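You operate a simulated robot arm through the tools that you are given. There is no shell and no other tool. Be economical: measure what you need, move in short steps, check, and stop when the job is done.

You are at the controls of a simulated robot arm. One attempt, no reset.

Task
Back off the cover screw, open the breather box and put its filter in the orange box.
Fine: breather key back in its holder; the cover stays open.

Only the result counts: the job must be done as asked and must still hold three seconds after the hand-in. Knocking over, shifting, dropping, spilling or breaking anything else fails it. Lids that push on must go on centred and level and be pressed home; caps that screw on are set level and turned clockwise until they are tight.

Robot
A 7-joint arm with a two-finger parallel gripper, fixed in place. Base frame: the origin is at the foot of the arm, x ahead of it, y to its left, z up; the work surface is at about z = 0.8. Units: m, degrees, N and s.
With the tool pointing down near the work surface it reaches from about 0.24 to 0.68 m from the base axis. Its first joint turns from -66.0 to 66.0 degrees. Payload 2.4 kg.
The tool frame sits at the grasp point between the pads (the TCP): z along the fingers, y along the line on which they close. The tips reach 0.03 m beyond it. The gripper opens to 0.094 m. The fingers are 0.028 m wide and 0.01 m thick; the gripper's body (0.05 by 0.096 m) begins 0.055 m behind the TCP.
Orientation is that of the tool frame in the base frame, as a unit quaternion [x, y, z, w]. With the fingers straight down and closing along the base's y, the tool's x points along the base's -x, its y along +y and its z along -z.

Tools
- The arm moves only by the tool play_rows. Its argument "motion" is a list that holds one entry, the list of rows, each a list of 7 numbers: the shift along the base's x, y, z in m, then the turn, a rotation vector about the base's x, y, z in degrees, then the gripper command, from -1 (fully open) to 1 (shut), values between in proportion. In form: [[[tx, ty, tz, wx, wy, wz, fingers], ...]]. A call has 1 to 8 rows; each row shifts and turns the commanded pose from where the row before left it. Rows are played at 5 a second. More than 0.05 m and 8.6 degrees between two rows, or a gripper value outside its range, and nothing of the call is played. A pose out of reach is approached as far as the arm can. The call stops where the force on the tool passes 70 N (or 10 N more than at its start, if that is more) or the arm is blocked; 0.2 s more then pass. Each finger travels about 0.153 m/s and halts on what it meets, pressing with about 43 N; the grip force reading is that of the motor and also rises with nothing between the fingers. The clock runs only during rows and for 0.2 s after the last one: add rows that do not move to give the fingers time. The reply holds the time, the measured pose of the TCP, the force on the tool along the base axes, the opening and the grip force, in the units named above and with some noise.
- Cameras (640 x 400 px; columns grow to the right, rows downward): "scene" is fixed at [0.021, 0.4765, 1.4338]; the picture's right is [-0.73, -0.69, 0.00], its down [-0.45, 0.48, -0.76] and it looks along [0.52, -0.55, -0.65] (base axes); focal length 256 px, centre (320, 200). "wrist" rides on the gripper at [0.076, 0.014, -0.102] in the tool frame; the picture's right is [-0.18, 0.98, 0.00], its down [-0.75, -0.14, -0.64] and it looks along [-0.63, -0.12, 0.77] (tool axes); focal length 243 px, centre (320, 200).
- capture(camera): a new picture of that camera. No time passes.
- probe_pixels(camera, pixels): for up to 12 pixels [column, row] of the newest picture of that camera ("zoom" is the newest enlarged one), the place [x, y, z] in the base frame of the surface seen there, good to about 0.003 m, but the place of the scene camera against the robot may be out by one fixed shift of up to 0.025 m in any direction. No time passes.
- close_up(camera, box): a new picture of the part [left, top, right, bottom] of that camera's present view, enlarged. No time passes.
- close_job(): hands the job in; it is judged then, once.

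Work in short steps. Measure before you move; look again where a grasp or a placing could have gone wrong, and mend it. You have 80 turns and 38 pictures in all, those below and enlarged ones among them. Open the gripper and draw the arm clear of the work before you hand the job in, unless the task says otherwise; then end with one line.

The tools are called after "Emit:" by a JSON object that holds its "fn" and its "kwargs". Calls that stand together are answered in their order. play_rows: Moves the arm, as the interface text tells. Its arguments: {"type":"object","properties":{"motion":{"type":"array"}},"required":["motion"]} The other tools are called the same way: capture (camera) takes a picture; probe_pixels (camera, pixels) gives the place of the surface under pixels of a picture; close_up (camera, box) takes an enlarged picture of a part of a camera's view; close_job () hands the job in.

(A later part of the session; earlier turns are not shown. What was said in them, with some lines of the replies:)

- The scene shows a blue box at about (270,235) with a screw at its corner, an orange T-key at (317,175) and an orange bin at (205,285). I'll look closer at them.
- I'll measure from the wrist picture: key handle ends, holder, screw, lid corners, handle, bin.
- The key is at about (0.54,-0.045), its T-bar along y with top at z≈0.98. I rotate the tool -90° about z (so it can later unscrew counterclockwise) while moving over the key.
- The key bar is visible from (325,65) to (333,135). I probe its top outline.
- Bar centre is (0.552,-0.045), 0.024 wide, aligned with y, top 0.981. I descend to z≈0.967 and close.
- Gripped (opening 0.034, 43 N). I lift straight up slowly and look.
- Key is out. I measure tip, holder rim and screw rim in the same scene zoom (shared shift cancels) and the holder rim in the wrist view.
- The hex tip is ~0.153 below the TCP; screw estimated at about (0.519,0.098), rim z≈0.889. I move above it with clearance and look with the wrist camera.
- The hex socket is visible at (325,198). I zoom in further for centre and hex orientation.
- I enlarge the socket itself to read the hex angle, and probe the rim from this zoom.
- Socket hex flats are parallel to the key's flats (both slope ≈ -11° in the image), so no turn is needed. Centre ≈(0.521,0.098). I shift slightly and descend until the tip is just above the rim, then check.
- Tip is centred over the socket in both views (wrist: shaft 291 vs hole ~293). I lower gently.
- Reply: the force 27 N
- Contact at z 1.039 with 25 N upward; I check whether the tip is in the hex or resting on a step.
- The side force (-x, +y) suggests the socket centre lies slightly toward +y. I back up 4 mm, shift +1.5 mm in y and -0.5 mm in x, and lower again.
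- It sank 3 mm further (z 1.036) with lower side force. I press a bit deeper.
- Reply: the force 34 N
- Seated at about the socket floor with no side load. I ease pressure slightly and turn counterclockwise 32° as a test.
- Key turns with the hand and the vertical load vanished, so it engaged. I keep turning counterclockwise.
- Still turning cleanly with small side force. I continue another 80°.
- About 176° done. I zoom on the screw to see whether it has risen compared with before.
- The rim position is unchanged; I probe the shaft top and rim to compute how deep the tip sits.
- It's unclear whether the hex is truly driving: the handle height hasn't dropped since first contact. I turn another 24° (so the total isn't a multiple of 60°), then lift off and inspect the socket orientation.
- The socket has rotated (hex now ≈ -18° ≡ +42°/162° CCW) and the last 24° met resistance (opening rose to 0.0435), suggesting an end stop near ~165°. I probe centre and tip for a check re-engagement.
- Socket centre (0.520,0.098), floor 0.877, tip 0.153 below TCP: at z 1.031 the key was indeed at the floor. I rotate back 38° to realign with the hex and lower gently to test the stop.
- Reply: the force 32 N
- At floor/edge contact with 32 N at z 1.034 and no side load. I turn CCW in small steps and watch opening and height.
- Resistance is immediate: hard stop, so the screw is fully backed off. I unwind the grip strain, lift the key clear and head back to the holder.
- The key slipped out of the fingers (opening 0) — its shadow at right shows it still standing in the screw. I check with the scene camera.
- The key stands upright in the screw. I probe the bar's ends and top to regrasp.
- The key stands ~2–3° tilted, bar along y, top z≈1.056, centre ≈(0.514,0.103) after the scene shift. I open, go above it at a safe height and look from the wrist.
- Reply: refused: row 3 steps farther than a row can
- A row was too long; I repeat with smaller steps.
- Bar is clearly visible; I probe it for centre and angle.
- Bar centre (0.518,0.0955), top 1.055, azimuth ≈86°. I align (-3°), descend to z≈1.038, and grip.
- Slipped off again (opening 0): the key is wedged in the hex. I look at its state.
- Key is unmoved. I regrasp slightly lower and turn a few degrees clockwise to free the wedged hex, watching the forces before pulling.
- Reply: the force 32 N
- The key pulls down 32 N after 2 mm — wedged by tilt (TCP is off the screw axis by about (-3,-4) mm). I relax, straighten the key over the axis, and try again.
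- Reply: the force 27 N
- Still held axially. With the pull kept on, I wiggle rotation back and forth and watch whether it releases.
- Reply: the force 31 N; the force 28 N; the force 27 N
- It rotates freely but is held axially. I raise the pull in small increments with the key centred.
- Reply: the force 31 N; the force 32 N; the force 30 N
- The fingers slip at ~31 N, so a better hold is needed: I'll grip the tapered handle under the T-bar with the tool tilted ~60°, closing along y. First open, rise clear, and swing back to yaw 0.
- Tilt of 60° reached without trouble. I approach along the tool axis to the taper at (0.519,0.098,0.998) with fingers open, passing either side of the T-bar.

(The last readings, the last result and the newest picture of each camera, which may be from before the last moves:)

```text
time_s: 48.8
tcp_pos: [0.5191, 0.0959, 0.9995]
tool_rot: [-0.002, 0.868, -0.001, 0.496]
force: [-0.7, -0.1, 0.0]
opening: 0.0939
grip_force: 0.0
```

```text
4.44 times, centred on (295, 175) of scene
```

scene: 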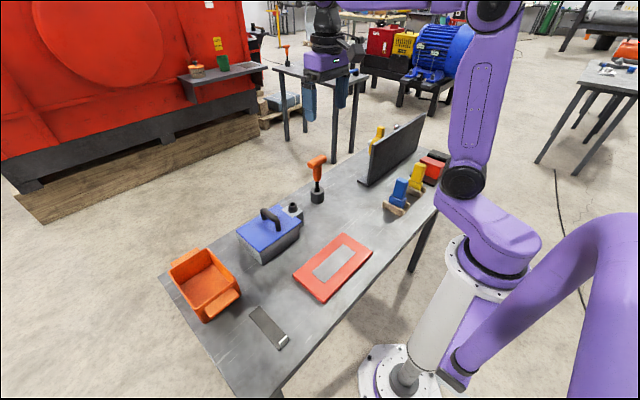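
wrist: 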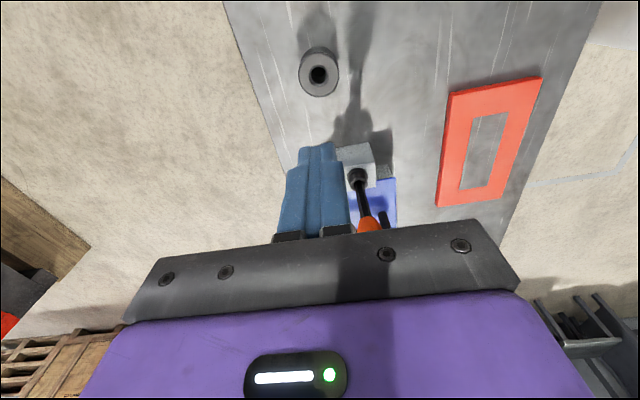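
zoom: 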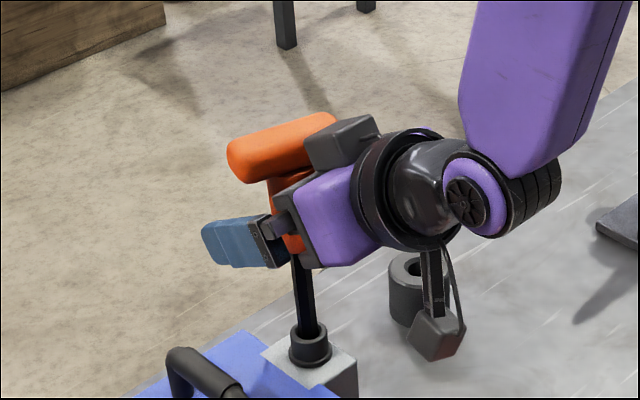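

Fingers straddle the taper below the bar with no contact. I close and check.

Emit:
{"fn": "play_rows", "kwargs": {"motion": [[[0, 0, 0, 0, 0, 0, 0], [0, 0, 0, 0, 0, 0, 0.5], [0, 0, 0, 0, 0, 0, 1], [0, 0, 0, 0, 0, 0, 1], [0, 0, 0, 0, 0, 0, 1]]]}}

Emit:
{"fn": "play_rows", "kwargs": {"motion": [[[0, 0, 0.002, 0, 0, 0, 1], [0, 0, 0.002, 0, 0, 0, 1], [0, 0, 0, 0, 0, 0, 1]]]}}

```text
time_s: 50.0
tcp_pos: [0.5186, 0.0968, 0.9987]
tool_rot: [-0.001, 0.868, -0.001, 0.496]
force: [2.1, -0.4, 1.6]
opening: 0.0333
grip_force: 42.7
```

```text
time_s: 50.8
tcp_pos: [0.5175, 0.0969, 1.0035]
tool_rot: [-0.001, 0.868, -0.001, 0.497]
force: [-0.7, 0.0, 1.0]
opening: 0.0331
grip_force: 43.0
```

The lift produced no resistance (force ≈ 1 N). I keep lifting slowly.

Emit:
{"fn": "play_rows", "kwargs": {"motion": [[[0, 0, 0.003, 0, 0, 0, 1], [0, 0, 0.004, 0, 0, 0, 1], [0, 0, 0.005, 0, 0, 0, 1], [0, 0, 0.006, 0, 0, 0, 1], [0, 0, 0, 0, 0, 0, 1]]]}}

Emit:
{"fn": "play_rows", "kwargs": {"motion": [[[0, 0, 0.02, 0, 0, 0, 1], [0, 0, 0.02, 0, 0, 0, 1], [0, 0, 0, 0, 0, 0, 1]]]}}

Emit:
{"fn": "close_up", "kwargs": {"camera": "scene", "box": [235, 90, 355, 220]}}

```text
time_s: 52.0
tcp_pos: [0.5187, 0.097, 1.0216]
tool_rot: [-0.002, 0.868, -0.001, 0.496]
force: [0.2, 0.2, -1.5]
opening: 0.0335
grip_force: 43.1
```

```text
time_s: 52.8
tcp_pos: [0.5191, 0.0963, 1.0606]
tool_rot: [-0.002, 0.868, 0.0, 0.496]
force: [1.1, -0.2, -1.1]
opening: 0.0333
grip_force: 42.8
```

```text
3.08 times, centred on (295, 155) of scene
```

zoom: 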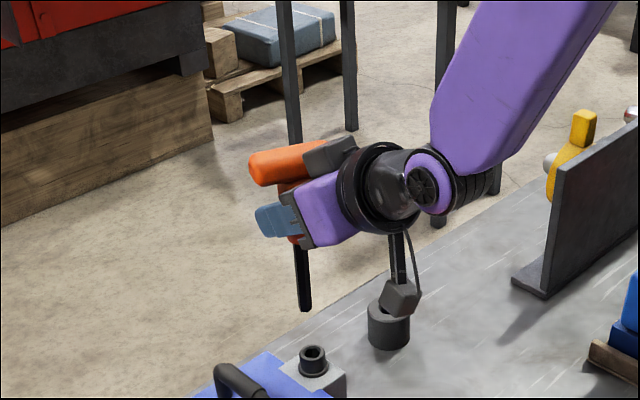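

Key is free and vertical. I probe the shaft for position/tilt relative to the holder.

Emit:
{"fn": "probe_pixels", "kwargs": {"camera": "zoom", "pixels": [[305, 305], [303, 280], [301, 255], [312, 348], [301, 360], [324, 360], [388, 303]]}}

```text
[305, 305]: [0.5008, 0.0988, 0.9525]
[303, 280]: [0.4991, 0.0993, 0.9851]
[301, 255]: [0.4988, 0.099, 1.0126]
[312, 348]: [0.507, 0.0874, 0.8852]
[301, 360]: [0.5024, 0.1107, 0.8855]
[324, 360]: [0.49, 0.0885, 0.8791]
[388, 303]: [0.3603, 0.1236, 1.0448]
```

Shaft is vertical. Relative to the seated position, I need to shift (+0.027,-0.147). I move there and lower to just above the holder.

Emit:
{"fn": "play_rows", "kwargs": {"motion": [[[0.007, -0.037, 0, 0, 0, 0, 1], [0.007, -0.037, 0, 0, 0, 0, 1], [0.007, -0.037, 0, 0, 0, 0, 1], [0.006, -0.036, 0, 0, 0, 0, 1], [0, 0, -0.04, 0, 0, 0, 1], [0, 0, -0.03, 0, 0, 0, 1], [0, 0, -0.022, 0, 0, 0, 1], [0, 0, 0, 0, 0, 0, 1]]]}}

Emit:
{"fn": "close_up", "kwargs": {"camera": "scene", "box": [285, 150, 355, 220]}}

```text
time_s: 54.6
tcp_pos: [0.546, -0.0502, 0.969]
tool_rot: [-0.002, 0.868, 0.0, 0.497]
force: [0.2, -0.1, -1.5]
opening: 0.0333
grip_force: 43.2
```

```text
5.71 times, centred on (320, 185) of scene
```

zoom: 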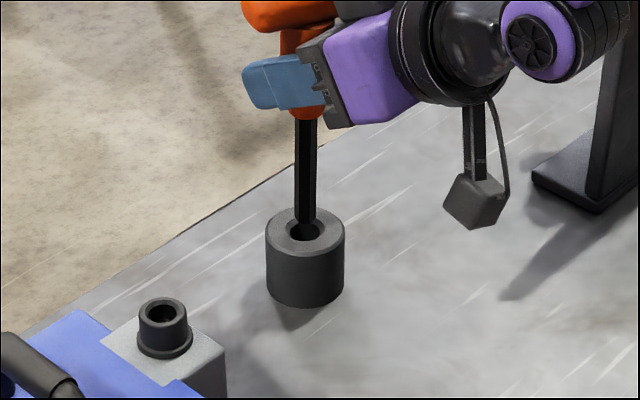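

Tip (306,222) is just above the hole (306,231). I probe to confirm the horizontal offsets.

Emit:
{"fn": "probe_pixels", "kwargs": {"camera": "zoom", "pixels": [[305, 218], [306, 190], [270, 231], [340, 231], [306, 212], [306, 250], [282, 231], [330, 231]]}}

```text
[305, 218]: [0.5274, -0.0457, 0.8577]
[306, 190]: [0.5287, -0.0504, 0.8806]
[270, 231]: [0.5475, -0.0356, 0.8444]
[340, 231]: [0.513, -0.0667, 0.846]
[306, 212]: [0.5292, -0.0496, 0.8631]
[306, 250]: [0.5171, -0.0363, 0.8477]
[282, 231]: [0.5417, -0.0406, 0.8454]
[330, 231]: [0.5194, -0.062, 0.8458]
```

Offset is only about (-1.5,+1) mm. I correct and lower into the holder.

Emit:
{"fn": "play_rows", "kwargs": {"motion": [[[-0.0013, 0.001, 0, 0, 0, 0, 1], [0, 0, -0.006, 0, 0, 0, 1], [0, 0, -0.006, 0, 0, 0, 1], [0, 0, -0.008, 0, 0, 0, 1], [0, 0, 0, 0, 0, 0, 1]]]}}

Emit:
{"fn": "play_rows", "kwargs": {"motion": [[[0, 0, -0.008, 0, 0, 0, 1], [0, 0, -0.006, 0, 0, 0, 1], [0, 0, -0.004, 0, 0, 0, 1], [0, 0, -0.003, 0, 0, 0, 1], [0, 0, 0, 0, 0, 0, 1]]]}}

```text
time_s: 55.8
tcp_pos: [0.5442, -0.0493, 0.9485]
tool_rot: [-0.001, 0.868, -0.001, 0.496]
force: [-0.4, -1.2, -1.1]
opening: 0.0331
grip_force: 42.8
```

```text
time_s: 57.0
tcp_pos: [0.5456, -0.0496, 0.9282]
tool_rot: [-0.002, 0.868, 0.0, 0.497]
force: [0.4, 0.1, -1.1]
opening: 0.0332
grip_force: 43.0
```

Sliding in freely. I continue in 2 mm steps to the bottom.

Emit:
{"fn": "play_rows", "kwargs": {"motion": [[[0, 0, -0.002, 0, 0, 0, 1], [0, 0, -0.002, 0, 0, 0, 1], [0, 0, -0.002, 0, 0, 0, 1], [0, 0, 0, 0, 0, 0, 1]]]}}

Emit:
{"fn": "play_rows", "kwargs": {"motion": [[[0, 0, -0.002, 0, 0, 0, 1], [0, 0, -0.002, 0, 0, 0, 1], [0, 0, 0, 0, 0, 0, 1]]]}}

```text
time_s: 58.0
tcp_pos: [0.5431, -0.0487, 0.9226]
tool_rot: [-0.002, 0.868, -0.001, 0.496]
force: [-0.3, 0.3, -0.6]
opening: 0.0333
grip_force: 43.3
```

```text
time_s: 58.8
tcp_pos: [0.5445, -0.0494, 0.9213]
tool_rot: [-0.002, 0.865, -0.001, 0.501]
force: [-4.3, 0.7, 31.4]
opening: 0.0334
grip_force: 42.5
```

Seated on the bottom (31 N). I relax 3 mm, open, and retreat along the tool axis.

Emit:
{"fn": "play_rows", "kwargs": {"motion": [[[0, 0, 0.003, 0, 0, 0, 1], [0, 0, 0, 0, 0, 0, 0.2], [0, 0, 0, 0, 0, 0, -1], [0, 0, 0, 0, 0, 0, -1], [0, 0, 0, 0, 0, 0, -1], [-0.0215, 0, 0.0125, 0, 0, 0, -1], [-0.03, 0, 0.018, 0, 0, 0, -1], [-0.035, 0, 0.02, 0, 0, 0, -1]]]}}

Emit:
{"fn": "play_rows", "kwargs": {"motion": [[[-0.01, 0, 0.04, 0, 8.5, 0, -1], [0, 0, 0.04, 0, 8.5, 0, -1], [0, 0, 0.03, 0, 8.5, 0, -1], [0, 0, 0.02, 0, 8.5, 0, -1], [0, 0, 0, 0, 8.5, 0, -1], [0, 0, 0, 0, 8.5, 0, -1], [0, 0, 0, 0, 8.5, 0, -1], [0, 0, 0, 0, 0, 0, -1]]]}}

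Emit:
{"fn": "capture", "kwargs": {"camera": "scene"}}

```text
time_s: 60.6
tcp_pos: [0.4647, -0.0307, 0.9721]
tool_rot: [-0.027, 0.867, 0.014, 0.497]
force: [-2.5, -6.3, 0.1]
opening: 0.0943
grip_force: 0.0
```

```text
time_s: 62.4
tcp_pos: [0.4496, -0.0431, 1.0855]
tool_rot: [-0.005, 0.985, 0.019, 0.171]
force: [0.2, -0.5, 0.1]
opening: 0.0938
grip_force: 0.0
out of reach, approached as far as the arm can: row 3, 6, 7
```

```text
3 pictures are left
```

scene: 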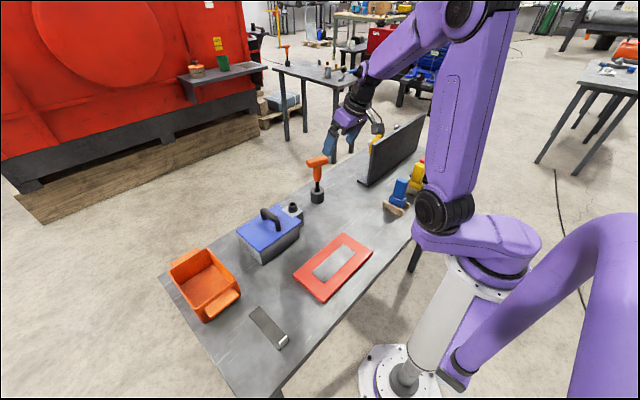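

Key is back in its holder and everything else is in place. Next the lid: I move over its handle (≈(0.51,0.185), top z 0.917) and restore the vertical tool.

Emit:
{"fn": "play_rows", "kwargs": {"motion": [[[0, 0.04, 0, 0, 0, 0, -1], [0.01, 0.045, 0, 0, 0, 0, -1], [0.01, 0.045, 0, 0, 0, 0, -1], [0.01, 0.045, 0, 0, 0, 0, -1], [0.01, 0.045, 0, 0, 0, 0, -1], [0, 0, 0, 0, 0, 0, -1]]]}}

```text
time_s: 63.8
tcp_pos: [0.4514, 0.1096, 1.023]
tool_rot: [-0.006, 0.983, 0.042, 0.179]
force: [0.5, 0.3, -0.4]
opening: 0.0942
grip_force: 0.1
out of reach, approached as far as the arm can: row 1, 2, 3, 4, 5
```

The arm reports it is near some joint limit and sagged to z 1.023. I try rising and un-tilting in small steps.

Emit:
{"fn": "play_rows", "kwargs": {"motion": [[[0, 0, 0.03, 0, 0, 0, -1], [0, 0, 0.03, 0, 0, 0, -1], [0, 0, 0, 0, 0, 0, -1]]]}}

```text
time_s: 64.6
tcp_pos: [0.4364, 0.0883, 1.034]
tool_rot: [-0.009, 0.983, 0.034, 0.178]
force: [-0.1, -0.1, -0.4]
opening: 0.0941
grip_force: 0.0
out of reach, approached as far as the arm can: row 1, 2
```

I retrace: tilt back to ~60° at the pose (0.41,0.10,1.134) where the tilt was originally made, to return to the good arm configuration.

Emit:
{"fn": "play_rows", "kwargs": {"motion": [[[0, 0, 0, 0, -8.5, 0, -1], [0, 0, 0.01, 0, -8.5, 0, -1], [0, 0, 0.02, 0, -8.5, 0, -1], [0, 0, 0.02, 0, -8.5, 0, -1], [0, 0, 0.02, 0, 0, 0, -1], [0, 0, 0, 0, 0, 0, -1]]]}}

```text
time_s: 66.0
tcp_pos: [0.4363, 0.0945, 1.0955]
tool_rot: [-0.014, 0.907, 0.027, 0.421]
force: [0.4, 1.0, -0.2]
opening: 0.0938
grip_force: 0.1
out of reach, approached as far as the arm can: row 3
```

It moves again (tilt ~50°). I rise higher before un-tilting.

Emit:
{"fn": "play_rows", "kwargs": {"motion": [[[0, 0, 0.03, 0, 0, 0, -1], [0, 0, 0.04, 0, 0, 0, -1], [0, 0, 0.03, 0, 0, 0, -1], [0, 0, 0, 0, 0, 0, -1]]]}}

Emit:
{"fn": "play_rows", "kwargs": {"motion": [[[0, 0, 0, 0, 8, 0, -1], [0, 0, 0, 0, 8, 0, -1], [0, 0, 0, 0, 8, 0, -1], [0, 0, 0, 0, 0, 0, -1]]]}}

```text
time_s: 67.0
tcp_pos: [0.4349, 0.0956, 1.1935]
tool_rot: [-0.014, 0.907, 0.027, 0.42]
force: [0.2, -0.7, 0.4]
opening: 0.094
grip_force: 0.1
```

```text
time_s: 68.0
tcp_pos: [0.436, 0.0949, 1.1951]
tool_rot: [-0.008, 0.975, 0.03, 0.221]
force: [0.3, -0.2, 0.5]
opening: 0.094
grip_force: 0.1
```

Works at this height. I finish un-tilting.

Emit:
{"fn": "play_rows", "kwargs": {"motion": [[[0, 0, 0, 0, 8.5, 0, -1], [0, 0, 0, 0, 8.5, 0, -1], [0, 0, 0, 0, 8.5, 0, -1], [0, 0, 0, 0, 0, 0, -1]]]}}

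```text
time_s: 69.0
tcp_pos: [0.436, 0.0953, 1.1939]
tool_rot: [-0.002, 1.0, 0.031, 0.001]
force: [0.5, -0.5, -0.3]
opening: 0.094
grip_force: 0.1
```

Vertical again. I correct the small 3.5° roll and move above the handle, then down with tips around the tube (TCP z≈0.925).

Emit:
{"fn": "play_rows", "kwargs": {"motion": [[[0.02, 0.024, -0.02, -3.5, 0, 0, -1], [0.02, 0.024, -0.03, 0, 0, 0, -1], [0.02, 0.024, -0.03, 0, 0, 0, -1], [0.016, 0.019, -0.03, 0, 0, 0, -1], [0, 0, -0.04, 0, 0, 0, -1], [0, 0, 0, 0, 0, 0, -1]]]}}

```text
time_s: 70.4
tcp_pos: [0.5131, 0.1861, 1.0414]
tool_rot: [-0.002, 1.0, 0.001, 0.001]
force: [-0.2, 0.4, -0.2]
opening: 0.0937
grip_force: 0.1
```

Emit:
{"fn": "play_rows", "kwargs": {"motion": [[[0, 0, -0.04, 0, 0, 0, -1], [0, 0, -0.04, 0, 0, 0, -1], [0, 0, -0.036, 0, 0, 0, -1], [0, 0, 0, 0, 0, 0, 0], [0, 0, 0, 0, 0, 0, 0.7], [0, 0, 0, 0, 0, 0, 1], [0, 0, 0, 0, 0, 0, 1], [0, 0, 0, 0, 0, 0, 1]]]}}

```text
time_s: 72.2
tcp_pos: [0.5116, 0.1859, 0.9261]
tool_rot: [0.0, 1.0, -0.001, 0.001]
force: [-0.3, -20.1, 3.7]
opening: 0.0195
grip_force: 44.5
```

Handle gripped (opening 0.0195). I relieve the side load (-2 mm y) and lift a little to feel the hinge.

Emit:
{"fn": "play_rows", "kwargs": {"motion": [[[0, -0.002, 0, 0, 0, 0, 1], [0, 0, 0.004, 0, 0, 0, 1], [0, 0, 0.004, 0, 0, 0, 1], [0, 0, 0, 0, 0, 0, 1]]]}}

```text
time_s: 73.2
tcp_pos: [0.5121, 0.1892, 0.9339]
tool_rot: [-0.003, 1.0, 0.001, 0.004]
force: [4.7, 18.3, -12.8]
opening: 0.0194
grip_force: 45.1
```

Motion matches a hinge on the +y side at about (y 0.268, z 0.862). I follow that arc with a partial hand roll.

Emit:
{"fn": "play_rows", "kwargs": {"motion": [[[0, 0.0077, 0.0067, -2, 0, 0, 1], [0, 0.0077, 0.0067, -2, 0, 0, 1], [0, 0.007, 0.0054, -2, 0, 0, 1], [0, 0.0069, 0.0054, -2, 0, 0, 1], [0, 0.0078, 0.0042, -2, 0, 0, 1], [0, 0.0078, 0.0041, -2, 0, 0, 1], [0, 0, 0, 0, 0, 0, 1]]]}}

```text
time_s: 74.8
tcp_pos: [0.5119, 0.2265, 0.9696]
tool_rot: [0.001, 0.994, -0.107, 0.0]
force: [-7.2, -21.8, 23.0]
opening: 0.0195
grip_force: 45.8
```

The arc is a little wider than assumed; refit gives hinge ≈(0.281,0.862), radius 0.1075, lid at ~31°. I continue on the corrected arc.

Emit:
{"fn": "play_rows", "kwargs": {"motion": [[[0, 0.0057, 0.0065, -2, 0, 0, 1], [0, 0.0057, 0.0045, -2, 0, 0, 1], [0, 0.0094, 0.0035, -2, 0, 0, 1], [0, 0.0094, 0.0025, -2, 0, 0, 1], [0, 0.0098, 0.0016, -2, 0, 0, 1], [0, 0.0098, 0.001, -2, 0, 0, 1], [0, 0, 0, 0, 0, 0, 1]]]}}

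```text
time_s: 76.4
tcp_pos: [0.511, 0.279, 0.9834]
tool_rot: [-0.002, 0.978, -0.21, -0.001]
force: [2.5, -1.3, -32.2]
opening: 0.0194
grip_force: 45.2
```

Lid at ~60°. I continue past vertical, biased slightly lower.

Emit:
{"fn": "play_rows", "kwargs": {"motion": [[[0, 0.01, -0.002, -2.5, 0, 0, 1], [0, 0.0101, -0.0015, -2.5, 0, 0, 1], [0, 0.01, -0.0022, -2.5, 0, 0, 1], [0, 0.0099, -0.0028, -2.5, 0, 0, 1], [0, 0.0094, -0.0035, -2.5, 0, 0, 1], [0, 0.0093, -0.004, -2.5, 0, 0, 1], [0, 0, 0, 0, 0, 0, 1]]]}}

```text
time_s: 78.0
tcp_pos: [0.5123, 0.3377, 0.9726]
tool_rot: [-0.003, 0.943, -0.333, 0.002]
force: [2.5, 5.0, 8.8]
opening: 0.0194
grip_force: 44.9
```

Lid ~90° with low forces. I push on to ~105° watching for a stop.

Emit:
{"fn": "play_rows", "kwargs": {"motion": [[[0, 0.0087, -0.005, -2.5, 0, 0, 1], [0, 0.0086, -0.0055, -2.5, 0, 0, 1], [0, 0.008, -0.006, -2.5, 0, 0, 1], [0, 0, 0, 0, 0, 0, 1]]]}}

```text
time_s: 78.8
tcp_pos: [0.5062, 0.3447, 0.9629]
tool_rot: [-0.002, 0.926, -0.377, 0.015]
force: [6.8, -1.0, -2.4]
opening: 0.0197
grip_force: 45.0
out of reach, approached as far as the arm can: row 2, 3
stopped in row 3: the force on the tool passed its limit (the readings are from after the stop); the commanded pose is now the measured one
```

The lid is at ~95°, past vertical, and the arm is at its reach limit. I open the fingers just enough to release the tube (not touching the lid) and pause.

Emit:
{"fn": "play_rows", "kwargs": {"motion": [[[0, 0, 0, 0, 0, 0, 0.4], [0, 0, 0, 0, 0, 0, 0.1], [0, 0, 0, 0, 0, 0, 0.1], [0, 0, 0, 0, 0, 0, 0.1]]]}}

Emit:
{"fn": "close_up", "kwargs": {"camera": "scene", "box": [170, 140, 330, 330]}}

```text
time_s: 79.8
tcp_pos: [0.5058, 0.3452, 0.9634]
tool_rot: [-0.001, 0.926, -0.377, 0.016]
force: [1.2, -0.7, -0.4]
opening: 0.0426
grip_force: 0.2
```

```text
2.11 times, centred on (250, 235) of scene
```

zoom: 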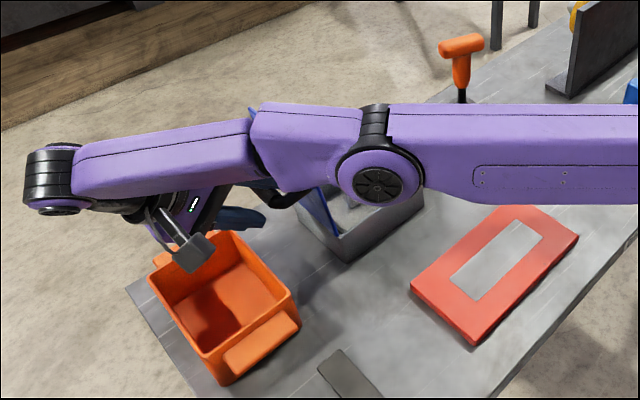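

The box is open with the lid upright; the arm hides most. I probe what's visible of lid, box rim, interior and orange bin (probing is free).

Emit:
{"fn": "probe_pixels", "kwargs": {"camera": "zoom", "pixels": [[330, 225], [322, 200], [255, 112], [346, 236], [415, 200], [345, 195], [355, 210], [310, 215], [220, 290], [230, 235], [280, 290], [165, 275]]}}

```text
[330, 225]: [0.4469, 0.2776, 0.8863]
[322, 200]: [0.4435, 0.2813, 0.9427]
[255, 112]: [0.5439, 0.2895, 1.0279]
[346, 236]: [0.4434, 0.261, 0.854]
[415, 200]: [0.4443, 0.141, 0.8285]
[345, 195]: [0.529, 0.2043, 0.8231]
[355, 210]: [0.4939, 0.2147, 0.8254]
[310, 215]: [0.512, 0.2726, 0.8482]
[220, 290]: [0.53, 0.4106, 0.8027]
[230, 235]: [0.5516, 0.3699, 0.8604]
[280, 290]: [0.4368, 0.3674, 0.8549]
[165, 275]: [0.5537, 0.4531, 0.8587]
```

The lid stays ~5° past vertical after release. I withdraw the fingers along their axis while rolling the hand back.

Emit:
{"fn": "play_rows", "kwargs": {"motion": [[[0, 0.006, 0.009, 2, 0, 0, 0.05], [0, 0.006, 0.01, 3, 0, 0, 0.05], [0, 0.005, 0.012, 3, 0, 0, 0.05], [0, 0.005, 0.012, 3, 0, 0, 0.05], [0, 0, 0.015, 0, 0, 0, 0.05], [0, 0, 0, 0, 0, 0, 0.05]]]}}

```text
time_s: 81.2
tcp_pos: [0.5045, 0.3676, 1.0231]
tool_rot: [0.001, 0.958, -0.287, 0.015]
force: [0.6, -0.5, -0.6]
opening: 0.0447
grip_force: 0.1
```

Clear of the handle. I rise high and bring the tool vertical.

Emit:
{"fn": "play_rows", "kwargs": {"motion": [[[0, 0, 0.04, 0, 0, 0, 0], [0, 0, 0.04, 0, 0, 0, 0], [0, 0, 0.04, 8.3, 0, 0, -0.3], [0, 0, 0.03, 8.3, 0, 0, -0.3], [0, 0, 0, 8.3, 0, 0, -0.3], [0, 0, 0, 8.4, -1.5, 0, -0.3], [0, 0, 0, 0, 0, 0, -0.3]]]}}

```text
time_s: 82.8
tcp_pos: [0.4979, 0.3582, 1.1618]
tool_rot: [0.006, 1.0, 0.001, 0.028]
force: [0.0, -0.5, 0.9]
opening: 0.0612
grip_force: 0.1
out of reach, approached as far as the arm can: row 1, 2
```

I move to a viewpoint at (0.43,0.19,1.12) to look into the open box from above.

Emit:
{"fn": "play_rows", "kwargs": {"motion": [[[-0.017, -0.04, 0, 0, 3.2, 0, -0.3], [-0.017, -0.044, 0, 0, 0, 0, -0.3], [-0.017, -0.044, 0, 0, 0, 0, -1], [-0.017, -0.04, -0.02, 0, 0, 0, -1], [0, 0, -0.02, 0, 0, 0, -1], [0, 0, 0, 0, 0, 0, -1]]]}}

Emit:
{"fn": "close_up", "kwargs": {"camera": "wrist", "box": [170, 0, 490, 200]}}

```text
time_s: 84.2
tcp_pos: [0.4275, 0.1888, 1.1203]
tool_rot: [0.006, 1.0, -0.001, -0.002]
force: [0.2, -0.7, -0.5]
opening: 0.094
grip_force: 0.1
```

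```text
2.00 times, centred on (330, 100) of wrist
```

zoom: 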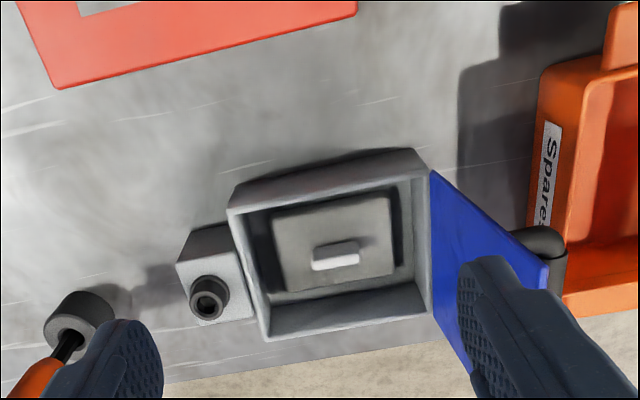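

The filter (grey block with a pale tab) is visible at (335,245) in the box. I probe tab, filter, box and bin geometry.

Emit:
{"fn": "probe_pixels", "kwargs": {"camera": "zoom", "pixels": [[336, 248], [315, 252], [357, 246], [335, 262], [313, 264], [358, 260], [280, 225], [385, 205], [290, 285], [388, 268], [245, 220], [425, 280]]}}

Emit:
{"fn": "probe_pixels", "kwargs": {"camera": "zoom", "pixels": [[325, 243], [350, 242], [240, 205], [420, 160], [265, 325], [415, 300], [555, 80], [540, 220], [600, 150], [595, 230], [570, 300], [620, 25]]}}

```text
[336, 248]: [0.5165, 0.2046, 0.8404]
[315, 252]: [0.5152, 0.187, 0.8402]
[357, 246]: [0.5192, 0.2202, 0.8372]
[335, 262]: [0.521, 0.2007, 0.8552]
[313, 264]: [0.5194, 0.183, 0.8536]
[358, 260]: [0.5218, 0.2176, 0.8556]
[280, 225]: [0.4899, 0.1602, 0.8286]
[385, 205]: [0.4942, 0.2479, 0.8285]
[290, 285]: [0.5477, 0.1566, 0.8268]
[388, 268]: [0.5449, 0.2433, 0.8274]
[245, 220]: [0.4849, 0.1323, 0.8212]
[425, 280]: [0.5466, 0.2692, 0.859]
```

```text
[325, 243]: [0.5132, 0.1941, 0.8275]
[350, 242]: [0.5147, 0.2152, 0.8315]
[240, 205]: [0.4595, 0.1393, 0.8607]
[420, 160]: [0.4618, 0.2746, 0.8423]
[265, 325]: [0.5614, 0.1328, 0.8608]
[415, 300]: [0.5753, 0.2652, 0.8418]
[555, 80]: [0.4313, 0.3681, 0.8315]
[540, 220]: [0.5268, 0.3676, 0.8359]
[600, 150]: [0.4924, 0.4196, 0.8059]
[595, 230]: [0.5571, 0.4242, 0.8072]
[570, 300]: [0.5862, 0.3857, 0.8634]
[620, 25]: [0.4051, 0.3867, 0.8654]
```

Tab: y 0.182–0.220, centre (0.521,0.201), top z 0.855; filter top 0.828. I go above it with opening ~0.065 (closing along y) and descend to z≈0.861.

Emit:
{"fn": "play_rows", "kwargs": {"motion": [[[0.031, 0.004, 0, 0, 0, 0, -0.38], [0.031, 0.004, 0, 0, 0, 0, -0.38], [0.0315, 0.004, -0.01, 0, 0, 0, -0.38], [0, 0, -0.045, 0, 0, 0, -0.38], [0, 0, -0.045, 0, 0, 0, -0.38], [0, 0, -0.045, 0, 0, 0, -0.38], [0, 0, -0.045, 0, 0, 0, -0.38], [0, 0, 0, 0, 0, 0, -0.38]]]}}

```text
time_s: 86.0
tcp_pos: [0.5231, 0.2005, 0.9305]
tool_rot: [0.006, 1.0, -0.001, 0.0]
force: [-0.8, 0.2, -0.5]
opening: 0.0649
grip_force: 0.1
```

Emit:
{"fn": "play_rows", "kwargs": {"motion": [[[-0.001, 0, -0.03, 0, 0, 0, -0.38], [0, 0, -0.025, 0, 0, 0, -0.38], [0, 0, -0.014, 0, 0, 0, -0.38], [0, 0, 0, 0, 0, 0, 0.1], [0, 0, 0, 0, 0, 0, 0.6], [0, 0, 0, 0, 0, 0, 1], [0, 0, 0, 0, 0, 0, 1]]]}}

```text
time_s: 87.5
tcp_pos: [0.5217, 0.2008, 0.8618]
tool_rot: [0.005, 1.0, 0.0, -0.001]
force: [0.6, -0.2, -0.6]
opening: 0.0389
grip_force: 43.1
```

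Filter gripped (0.0389). I lift it straight out, and probe the bin's rim/floor corners in the last scene picture for placement.

Emit:
{"fn": "play_rows", "kwargs": {"motion": [[[0, 0, 0.02, 0, 0, 0, 1], [0, 0, 0.04, 0, 0, 0, 1], [0, 0, 0.045, 0, 0, 0, 1], [0, 0, 0.045, 0, 0, 0, 1], [0, 0, 0.045, 0, 0, 0, 1], [0, 0, 0.045, 0, 0, 0, 1], [0, 0, 0.045, 0, 0, 0, 1], [0, 0, 0, 0, 0, 0, 1]]]}}

Emit:
{"fn": "probe_pixels", "kwargs": {"camera": "scene", "pixels": [[208, 250], [238, 285], [206, 320], [173, 275], [222, 300], [230, 288], [195, 290], [205, 302], [205, 275], [190, 280], [215, 282], [186, 263]]}}

```text
time_s: 89.3
tcp_pos: [0.5205, 0.2006, 1.1483]
tool_rot: [0.006, 1.0, 0.0, 0.0]
force: [-0.8, -0.5, 0.3]
opening: 0.0
grip_force: 33.1
```

```text
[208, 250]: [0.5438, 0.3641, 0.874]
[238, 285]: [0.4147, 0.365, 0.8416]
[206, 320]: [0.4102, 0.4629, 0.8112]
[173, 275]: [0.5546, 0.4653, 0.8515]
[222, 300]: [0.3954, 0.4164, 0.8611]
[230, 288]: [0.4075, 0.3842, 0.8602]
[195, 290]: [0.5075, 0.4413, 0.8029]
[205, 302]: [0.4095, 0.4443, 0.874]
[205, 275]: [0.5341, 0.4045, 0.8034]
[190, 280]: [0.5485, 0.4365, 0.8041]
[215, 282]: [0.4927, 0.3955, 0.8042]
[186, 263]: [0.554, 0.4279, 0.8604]
```

The filter slipped from the fingers (opening 0). I use the last picture to see where it is now.

Emit:
{"fn": "close_up", "kwargs": {"camera": "wrist", "box": [170, 0, 490, 200]}}

```text
2.00 times, centred on (330, 100) of wrist
```

zoom: 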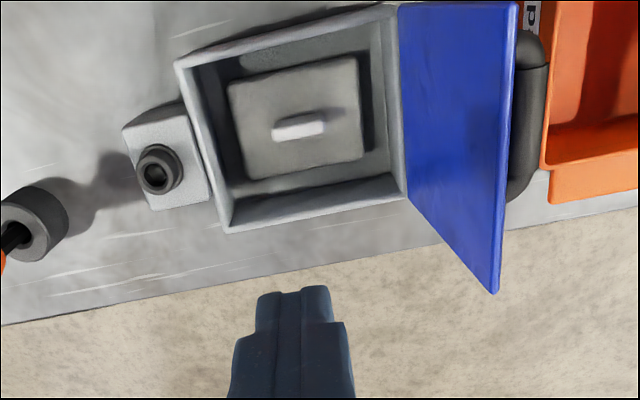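

The filter is still seated in the box, level. I probe the tab and filter corners precisely.

Emit:
{"fn": "probe_pixels", "kwargs": {"camera": "zoom", "pixels": [[276, 130], [298, 127], [322, 124], [298, 116], [298, 136], [276, 140], [235, 90], [352, 62], [248, 175], [362, 152], [225, 100], [370, 100]]}}

```text
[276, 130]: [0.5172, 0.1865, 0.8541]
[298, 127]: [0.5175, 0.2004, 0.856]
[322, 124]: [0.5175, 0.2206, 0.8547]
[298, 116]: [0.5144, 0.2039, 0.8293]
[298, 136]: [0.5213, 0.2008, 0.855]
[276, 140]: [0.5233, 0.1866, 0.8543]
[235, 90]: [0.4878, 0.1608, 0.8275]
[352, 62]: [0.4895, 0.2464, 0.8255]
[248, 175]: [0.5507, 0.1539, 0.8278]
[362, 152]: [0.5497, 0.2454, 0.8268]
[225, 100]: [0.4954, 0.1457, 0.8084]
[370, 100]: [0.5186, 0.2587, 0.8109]
```

Filter unmoved; tab centre (0.5195,0.202), 10 mm thick in x. I'll grip its broad sides: rotate +90° (camera to the -y side, away from the lid) with fingers open.

Emit:
{"fn": "play_rows", "kwargs": {"motion": [[[0, 0, 0, 0, 0, 8.2, -0.3], [0, 0, 0, 0, 0, 8.2, -0.3], [0, 0, 0, 0, 0, 8.2, -0.3], [0, 0, 0, 0, 0, 8.2, -0.3], [0, 0, 0, 0, 0, 8.2, -0.3], [0, 0, 0, 0, 0, 8.2, -0.3], [0, 0, 0, 0, 0, 8.2, -0.3], [0, 0, 0, 0, 0, 8.2, -0.3]]]}}

Emit:
{"fn": "play_rows", "kwargs": {"motion": [[[0, 0, 0, 0, 0, 8.2, -0.3], [0, 0, 0, 0, 0, 8.2, -0.3], [0, 0, 0, 0, 0, 8.2, -0.3], [0, 0, 0, 0, 0, 0, -0.3], [0, 0, 0, 0, 0, 0, -0.3]]]}}

```text
time_s: 91.2
tcp_pos: [0.5211, 0.202, 1.1479]
tool_rot: [-0.537, 0.843, -0.001, -0.001]
force: [0.2, -0.3, 0.1]
opening: 0.0609
grip_force: 0.0
```

```text
time_s: 92.3
tcp_pos: [0.5225, 0.2011, 1.1486]
tool_rot: [-0.705, 0.709, -0.001, 0.0]
force: [-1.4, 0.1, -0.5]
opening: 0.0611
grip_force: 0.1
```

Rotated to 90°. I descend over the tab with 0.05 opening and close on its broad faces.

Emit:
{"fn": "play_rows", "kwargs": {"motion": [[[-0.0018, 0.0005, -0.045, 0, 0, 0, -0.06], [0, 0, -0.045, 0, 0, 0, -0.06], [0, 0, -0.045, 0, 0, 0, -0.06], [0, 0, -0.045, 0, 0, 0, -0.06], [0, 0, -0.04, 0, 0, 0, -0.06], [0, 0, -0.03, 0, 0, 0, -0.06], [0, 0, 0, 0, 0, 0, -0.06]]]}}

Emit:
{"fn": "play_rows", "kwargs": {"motion": [[[0, 0, -0.02, 0, 0, 0, -0.06], [0, 0, -0.0175, 0, 0, 0, -0.06], [0, 0, 0, 0, 0, 0, 0.3], [0, 0, 0, 0, 0, 0, 0.7], [0, 0, 0, 0, 0, 0, 1], [0, 0, 0, 0, 0, 0, 1], [0, 0, 0, 0, 0, 0, 1]]]}}

Emit:
{"fn": "play_rows", "kwargs": {"motion": [[[0, 0, 0.0015, 0, 0, 0, 1], [0, 0, 0.0015, 0, 0, 0, 1], [0, 0, 0, 0, 0, 0, 1]]]}}

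```text
time_s: 94.0
tcp_pos: [0.5215, 0.2006, 0.8967]
tool_rot: [-0.704, 0.71, -0.001, 0.001]
force: [0.2, -0.6, -0.3]
opening: 0.0496
grip_force: 0.0
```

```text
time_s: 95.5
tcp_pos: [0.522, 0.202, 0.8607]
tool_rot: [-0.704, 0.71, -0.001, 0.0]
force: [-0.2, 0.2, -0.2]
opening: 0.0089
grip_force: 42.9
```

```text
time_s: 96.3
tcp_pos: [0.5208, 0.2024, 0.8628]
tool_rot: [-0.705, 0.71, -0.001, 0.0]
force: [0.2, 0.5, -1.1]
opening: 0.0089
grip_force: 42.8
```

Gripped at 0.0089 and lifting freely. I lift slowly out of the box, checking the opening.

Emit:
{"fn": "play_rows", "kwargs": {"motion": [[[0, 0, 0.005, 0, 0, 0, 1], [0, 0, 0.008, 0, 0, 0, 1], [0, 0, 0.012, 0, 0, 0, 1], [0, 0, 0.02, 0, 0, 0, 1], [0, 0, 0.025, 0, 0, 0, 1], [0, 0, 0.03, 0, 0, 0, 1], [0, 0, 0, 0, 0, 0, 1]]]}}

```text
time_s: 98.0
tcp_pos: [0.5196, 0.2005, 0.9632]
tool_rot: [-0.704, 0.711, -0.002, 0.0]
force: [0.2, -0.6, -0.2]
opening: 0.0086
grip_force: 43.2
```

Held. I rise above the lid, then carry it over to the orange bin (real centre ≈(0.505,0.419)) while turning -90° so its long side lies along the bin's long side.

Emit:
{"fn": "play_rows", "kwargs": {"motion": [[[0, 0, 0.04, 0, 0, 0, 1], [0, 0, 0.045, 0, 0, 0, 1], [0, 0, 0.045, 0, 0, 0, 1], [0, 0, 0.045, 0, 0, 0, 1], [-0.001, 0.019, 0, 0, 0, -8.2, 1], [-0.0015, 0.02, 0, 0, 0, -8.2, 1], [-0.0015, 0.02, 0, 0, 0, -8.2, 1], [-0.0015, 0.02, 0, 0, 0, -8.2, 1]]]}}

Emit:
{"fn": "play_rows", "kwargs": {"motion": [[[-0.0015, 0.02, 0, 0, 0, -8.2, 1], [-0.0015, 0.02, 0, 0, 0, -8.2, 1], [-0.0015, 0.02, 0, 0, 0, -8.2, 1], [-0.0015, 0.02, 0, 0, 0, -8.2, 1], [-0.0015, 0.02, 0, 0, 0, -8.2, 1], [-0.0015, 0.02, 0, 0, 0, -8.2, 1], [-0.0015, 0.02, 0, 0, 0, -7.5, 1], [0, 0, 0, 0, 0, 0, 1]]]}}

```text
time_s: 99.8
tcp_pos: [0.5147, 0.2814, 1.138]
tool_rot: [-0.473, 0.881, -0.001, -0.001]
force: [0.5, 0.2, -0.7]
opening: 0.0088
grip_force: 43.1
```

```text
time_s: 101.5
tcp_pos: [0.5012, 0.4176, 1.1353]
tool_rot: [0.002, 1.0, 0.0, 0.0]
force: [0.2, 0.5, 0.0]
opening: 0.0091
grip_force: 42.6
out of reach, approached as far as the arm can: row 7
```

Over the bin at (0.501,0.418), still held. I descend to just above its floor.

Emit:
{"fn": "play_rows", "kwargs": {"motion": [[[0, 0, -0.04, 0, 0, 0, 1], [0, 0, -0.045, 0, 0, 0, 1], [0, 0, -0.045, 0, 0, 0, 1], [0, 0, -0.045, 0, 0, 0, 1], [0, 0, -0.04, 0, 0, 0, 1], [0, 0, 0, 0, 0, 0, 1]]]}}

Emit:
{"fn": "play_rows", "kwargs": {"motion": [[[0, 0, -0.015, 0, 0, 0, 1], [0, 0, -0.015, 0, 0, 0, 1], [0, 0, -0.012, 0, 0, 0, 1], [0, 0, -0.008, 0, 0, 0, 1], [0, 0, 0, 0, 0, 0, 1]]]}}

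```text
time_s: 103.0
tcp_pos: [0.503, 0.417, 0.9193]
tool_rot: [0.0, 1.0, -0.001, 0.0]
force: [-0.7, 0.2, 0.0]
opening: 0.0089
grip_force: 43.1
```

```text
time_s: 104.2
tcp_pos: [0.5004, 0.4179, 0.8718]
tool_rot: [0.0, 1.0, -0.001, 0.0]
force: [-0.5, -0.9, -0.6]
opening: 0.009
grip_force: 43.0
```

No contact yet, about 1 cm above the floor. I lower in small steps to touch.

Emit:
{"fn": "play_rows", "kwargs": {"motion": [[[0, 0, -0.004, 0, 0, 0, 1], [0, 0, -0.003, 0, 0, 0, 1], [0, 0, -0.003, 0, 0, 0, 1], [0, 0, 0, 0, 0, 0, 1]]]}}

```text
time_s: 105.2
tcp_pos: [0.5005, 0.4177, 0.8612]
tool_rot: [0.001, 1.0, -0.001, -0.001]
force: [-0.2, 0.4, 0.2]
opening: 0.0088
grip_force: 42.9
5 turns are left
```

At floor height within a few mm. I lower 2 mm more, open moderately, rise straight up, and move clear.

Emit:
{"fn": "play_rows", "kwargs": {"motion": [[[0, 0, -0.003, 0, 0, 0, 1], [0, 0, 0, 0, 0, 0, 0.5], [0, 0, 0, 0, 0, 0, 0.15], [0, 0, 0, 0, 0, 0, 0.15], [0, 0, 0.02, 0, 0, 0, 0.15], [0, 0, 0.03, 0, 0, 0, 0.15], [0, 0, 0.04, 0, 0, 0, 0.15], [0, 0, 0.045, 0, 0, 0, 0.15]]]}}

Emit:
{"fn": "play_rows", "kwargs": {"motion": [[[0, 0, 0.045, 0, 0, 0, 0.15], [0, 0, 0.045, 0, 0, 0, 0.15], [-0.03, 0, 0.03, 0, 0, 0, -0.5], [-0.04, 0, 0, 0, 0, 0, -1], [-0.04, 0, 0, 0, 0, 0, -1], [0, 0, 0, 0, 0, 0, -1]]]}}

Emit:
{"fn": "probe_pixels", "kwargs": {"camera": "scene", "pixels": [[205, 285]]}}

```text
time_s: 107.0
tcp_pos: [0.5013, 0.4188, 0.9942]
tool_rot: [0.002, 1.0, -0.001, -0.001]
force: [1.4, 0.2, 0.0]
opening: 0.0397
grip_force: 0.1
```

```text
time_s: 108.3
tcp_pos: [0.3894, 0.4185, 1.1133]
tool_rot: [0.0, 1.0, -0.002, -0.002]
force: [0.1, -0.5, 0.7]
opening: 0.0938
grip_force: 0.0
```

```text
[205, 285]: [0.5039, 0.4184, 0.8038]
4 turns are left
```

The fingers opened at floor height in the orange bin and came out clear. The gripper is open and the arm is away from the work, so I hand the job in.

Emit:
{"fn": "close_job", "kwargs": {}}

```text
The job is handed in.
```

I backed the cover screw off to its stop, opened the cover, put the filter in the orange box and returned the breather key to its holder. No pictures were left to check the end state: the filter's release went by the gripper and position readings, and the open cover was last seen just past vertical before I moved the filter.
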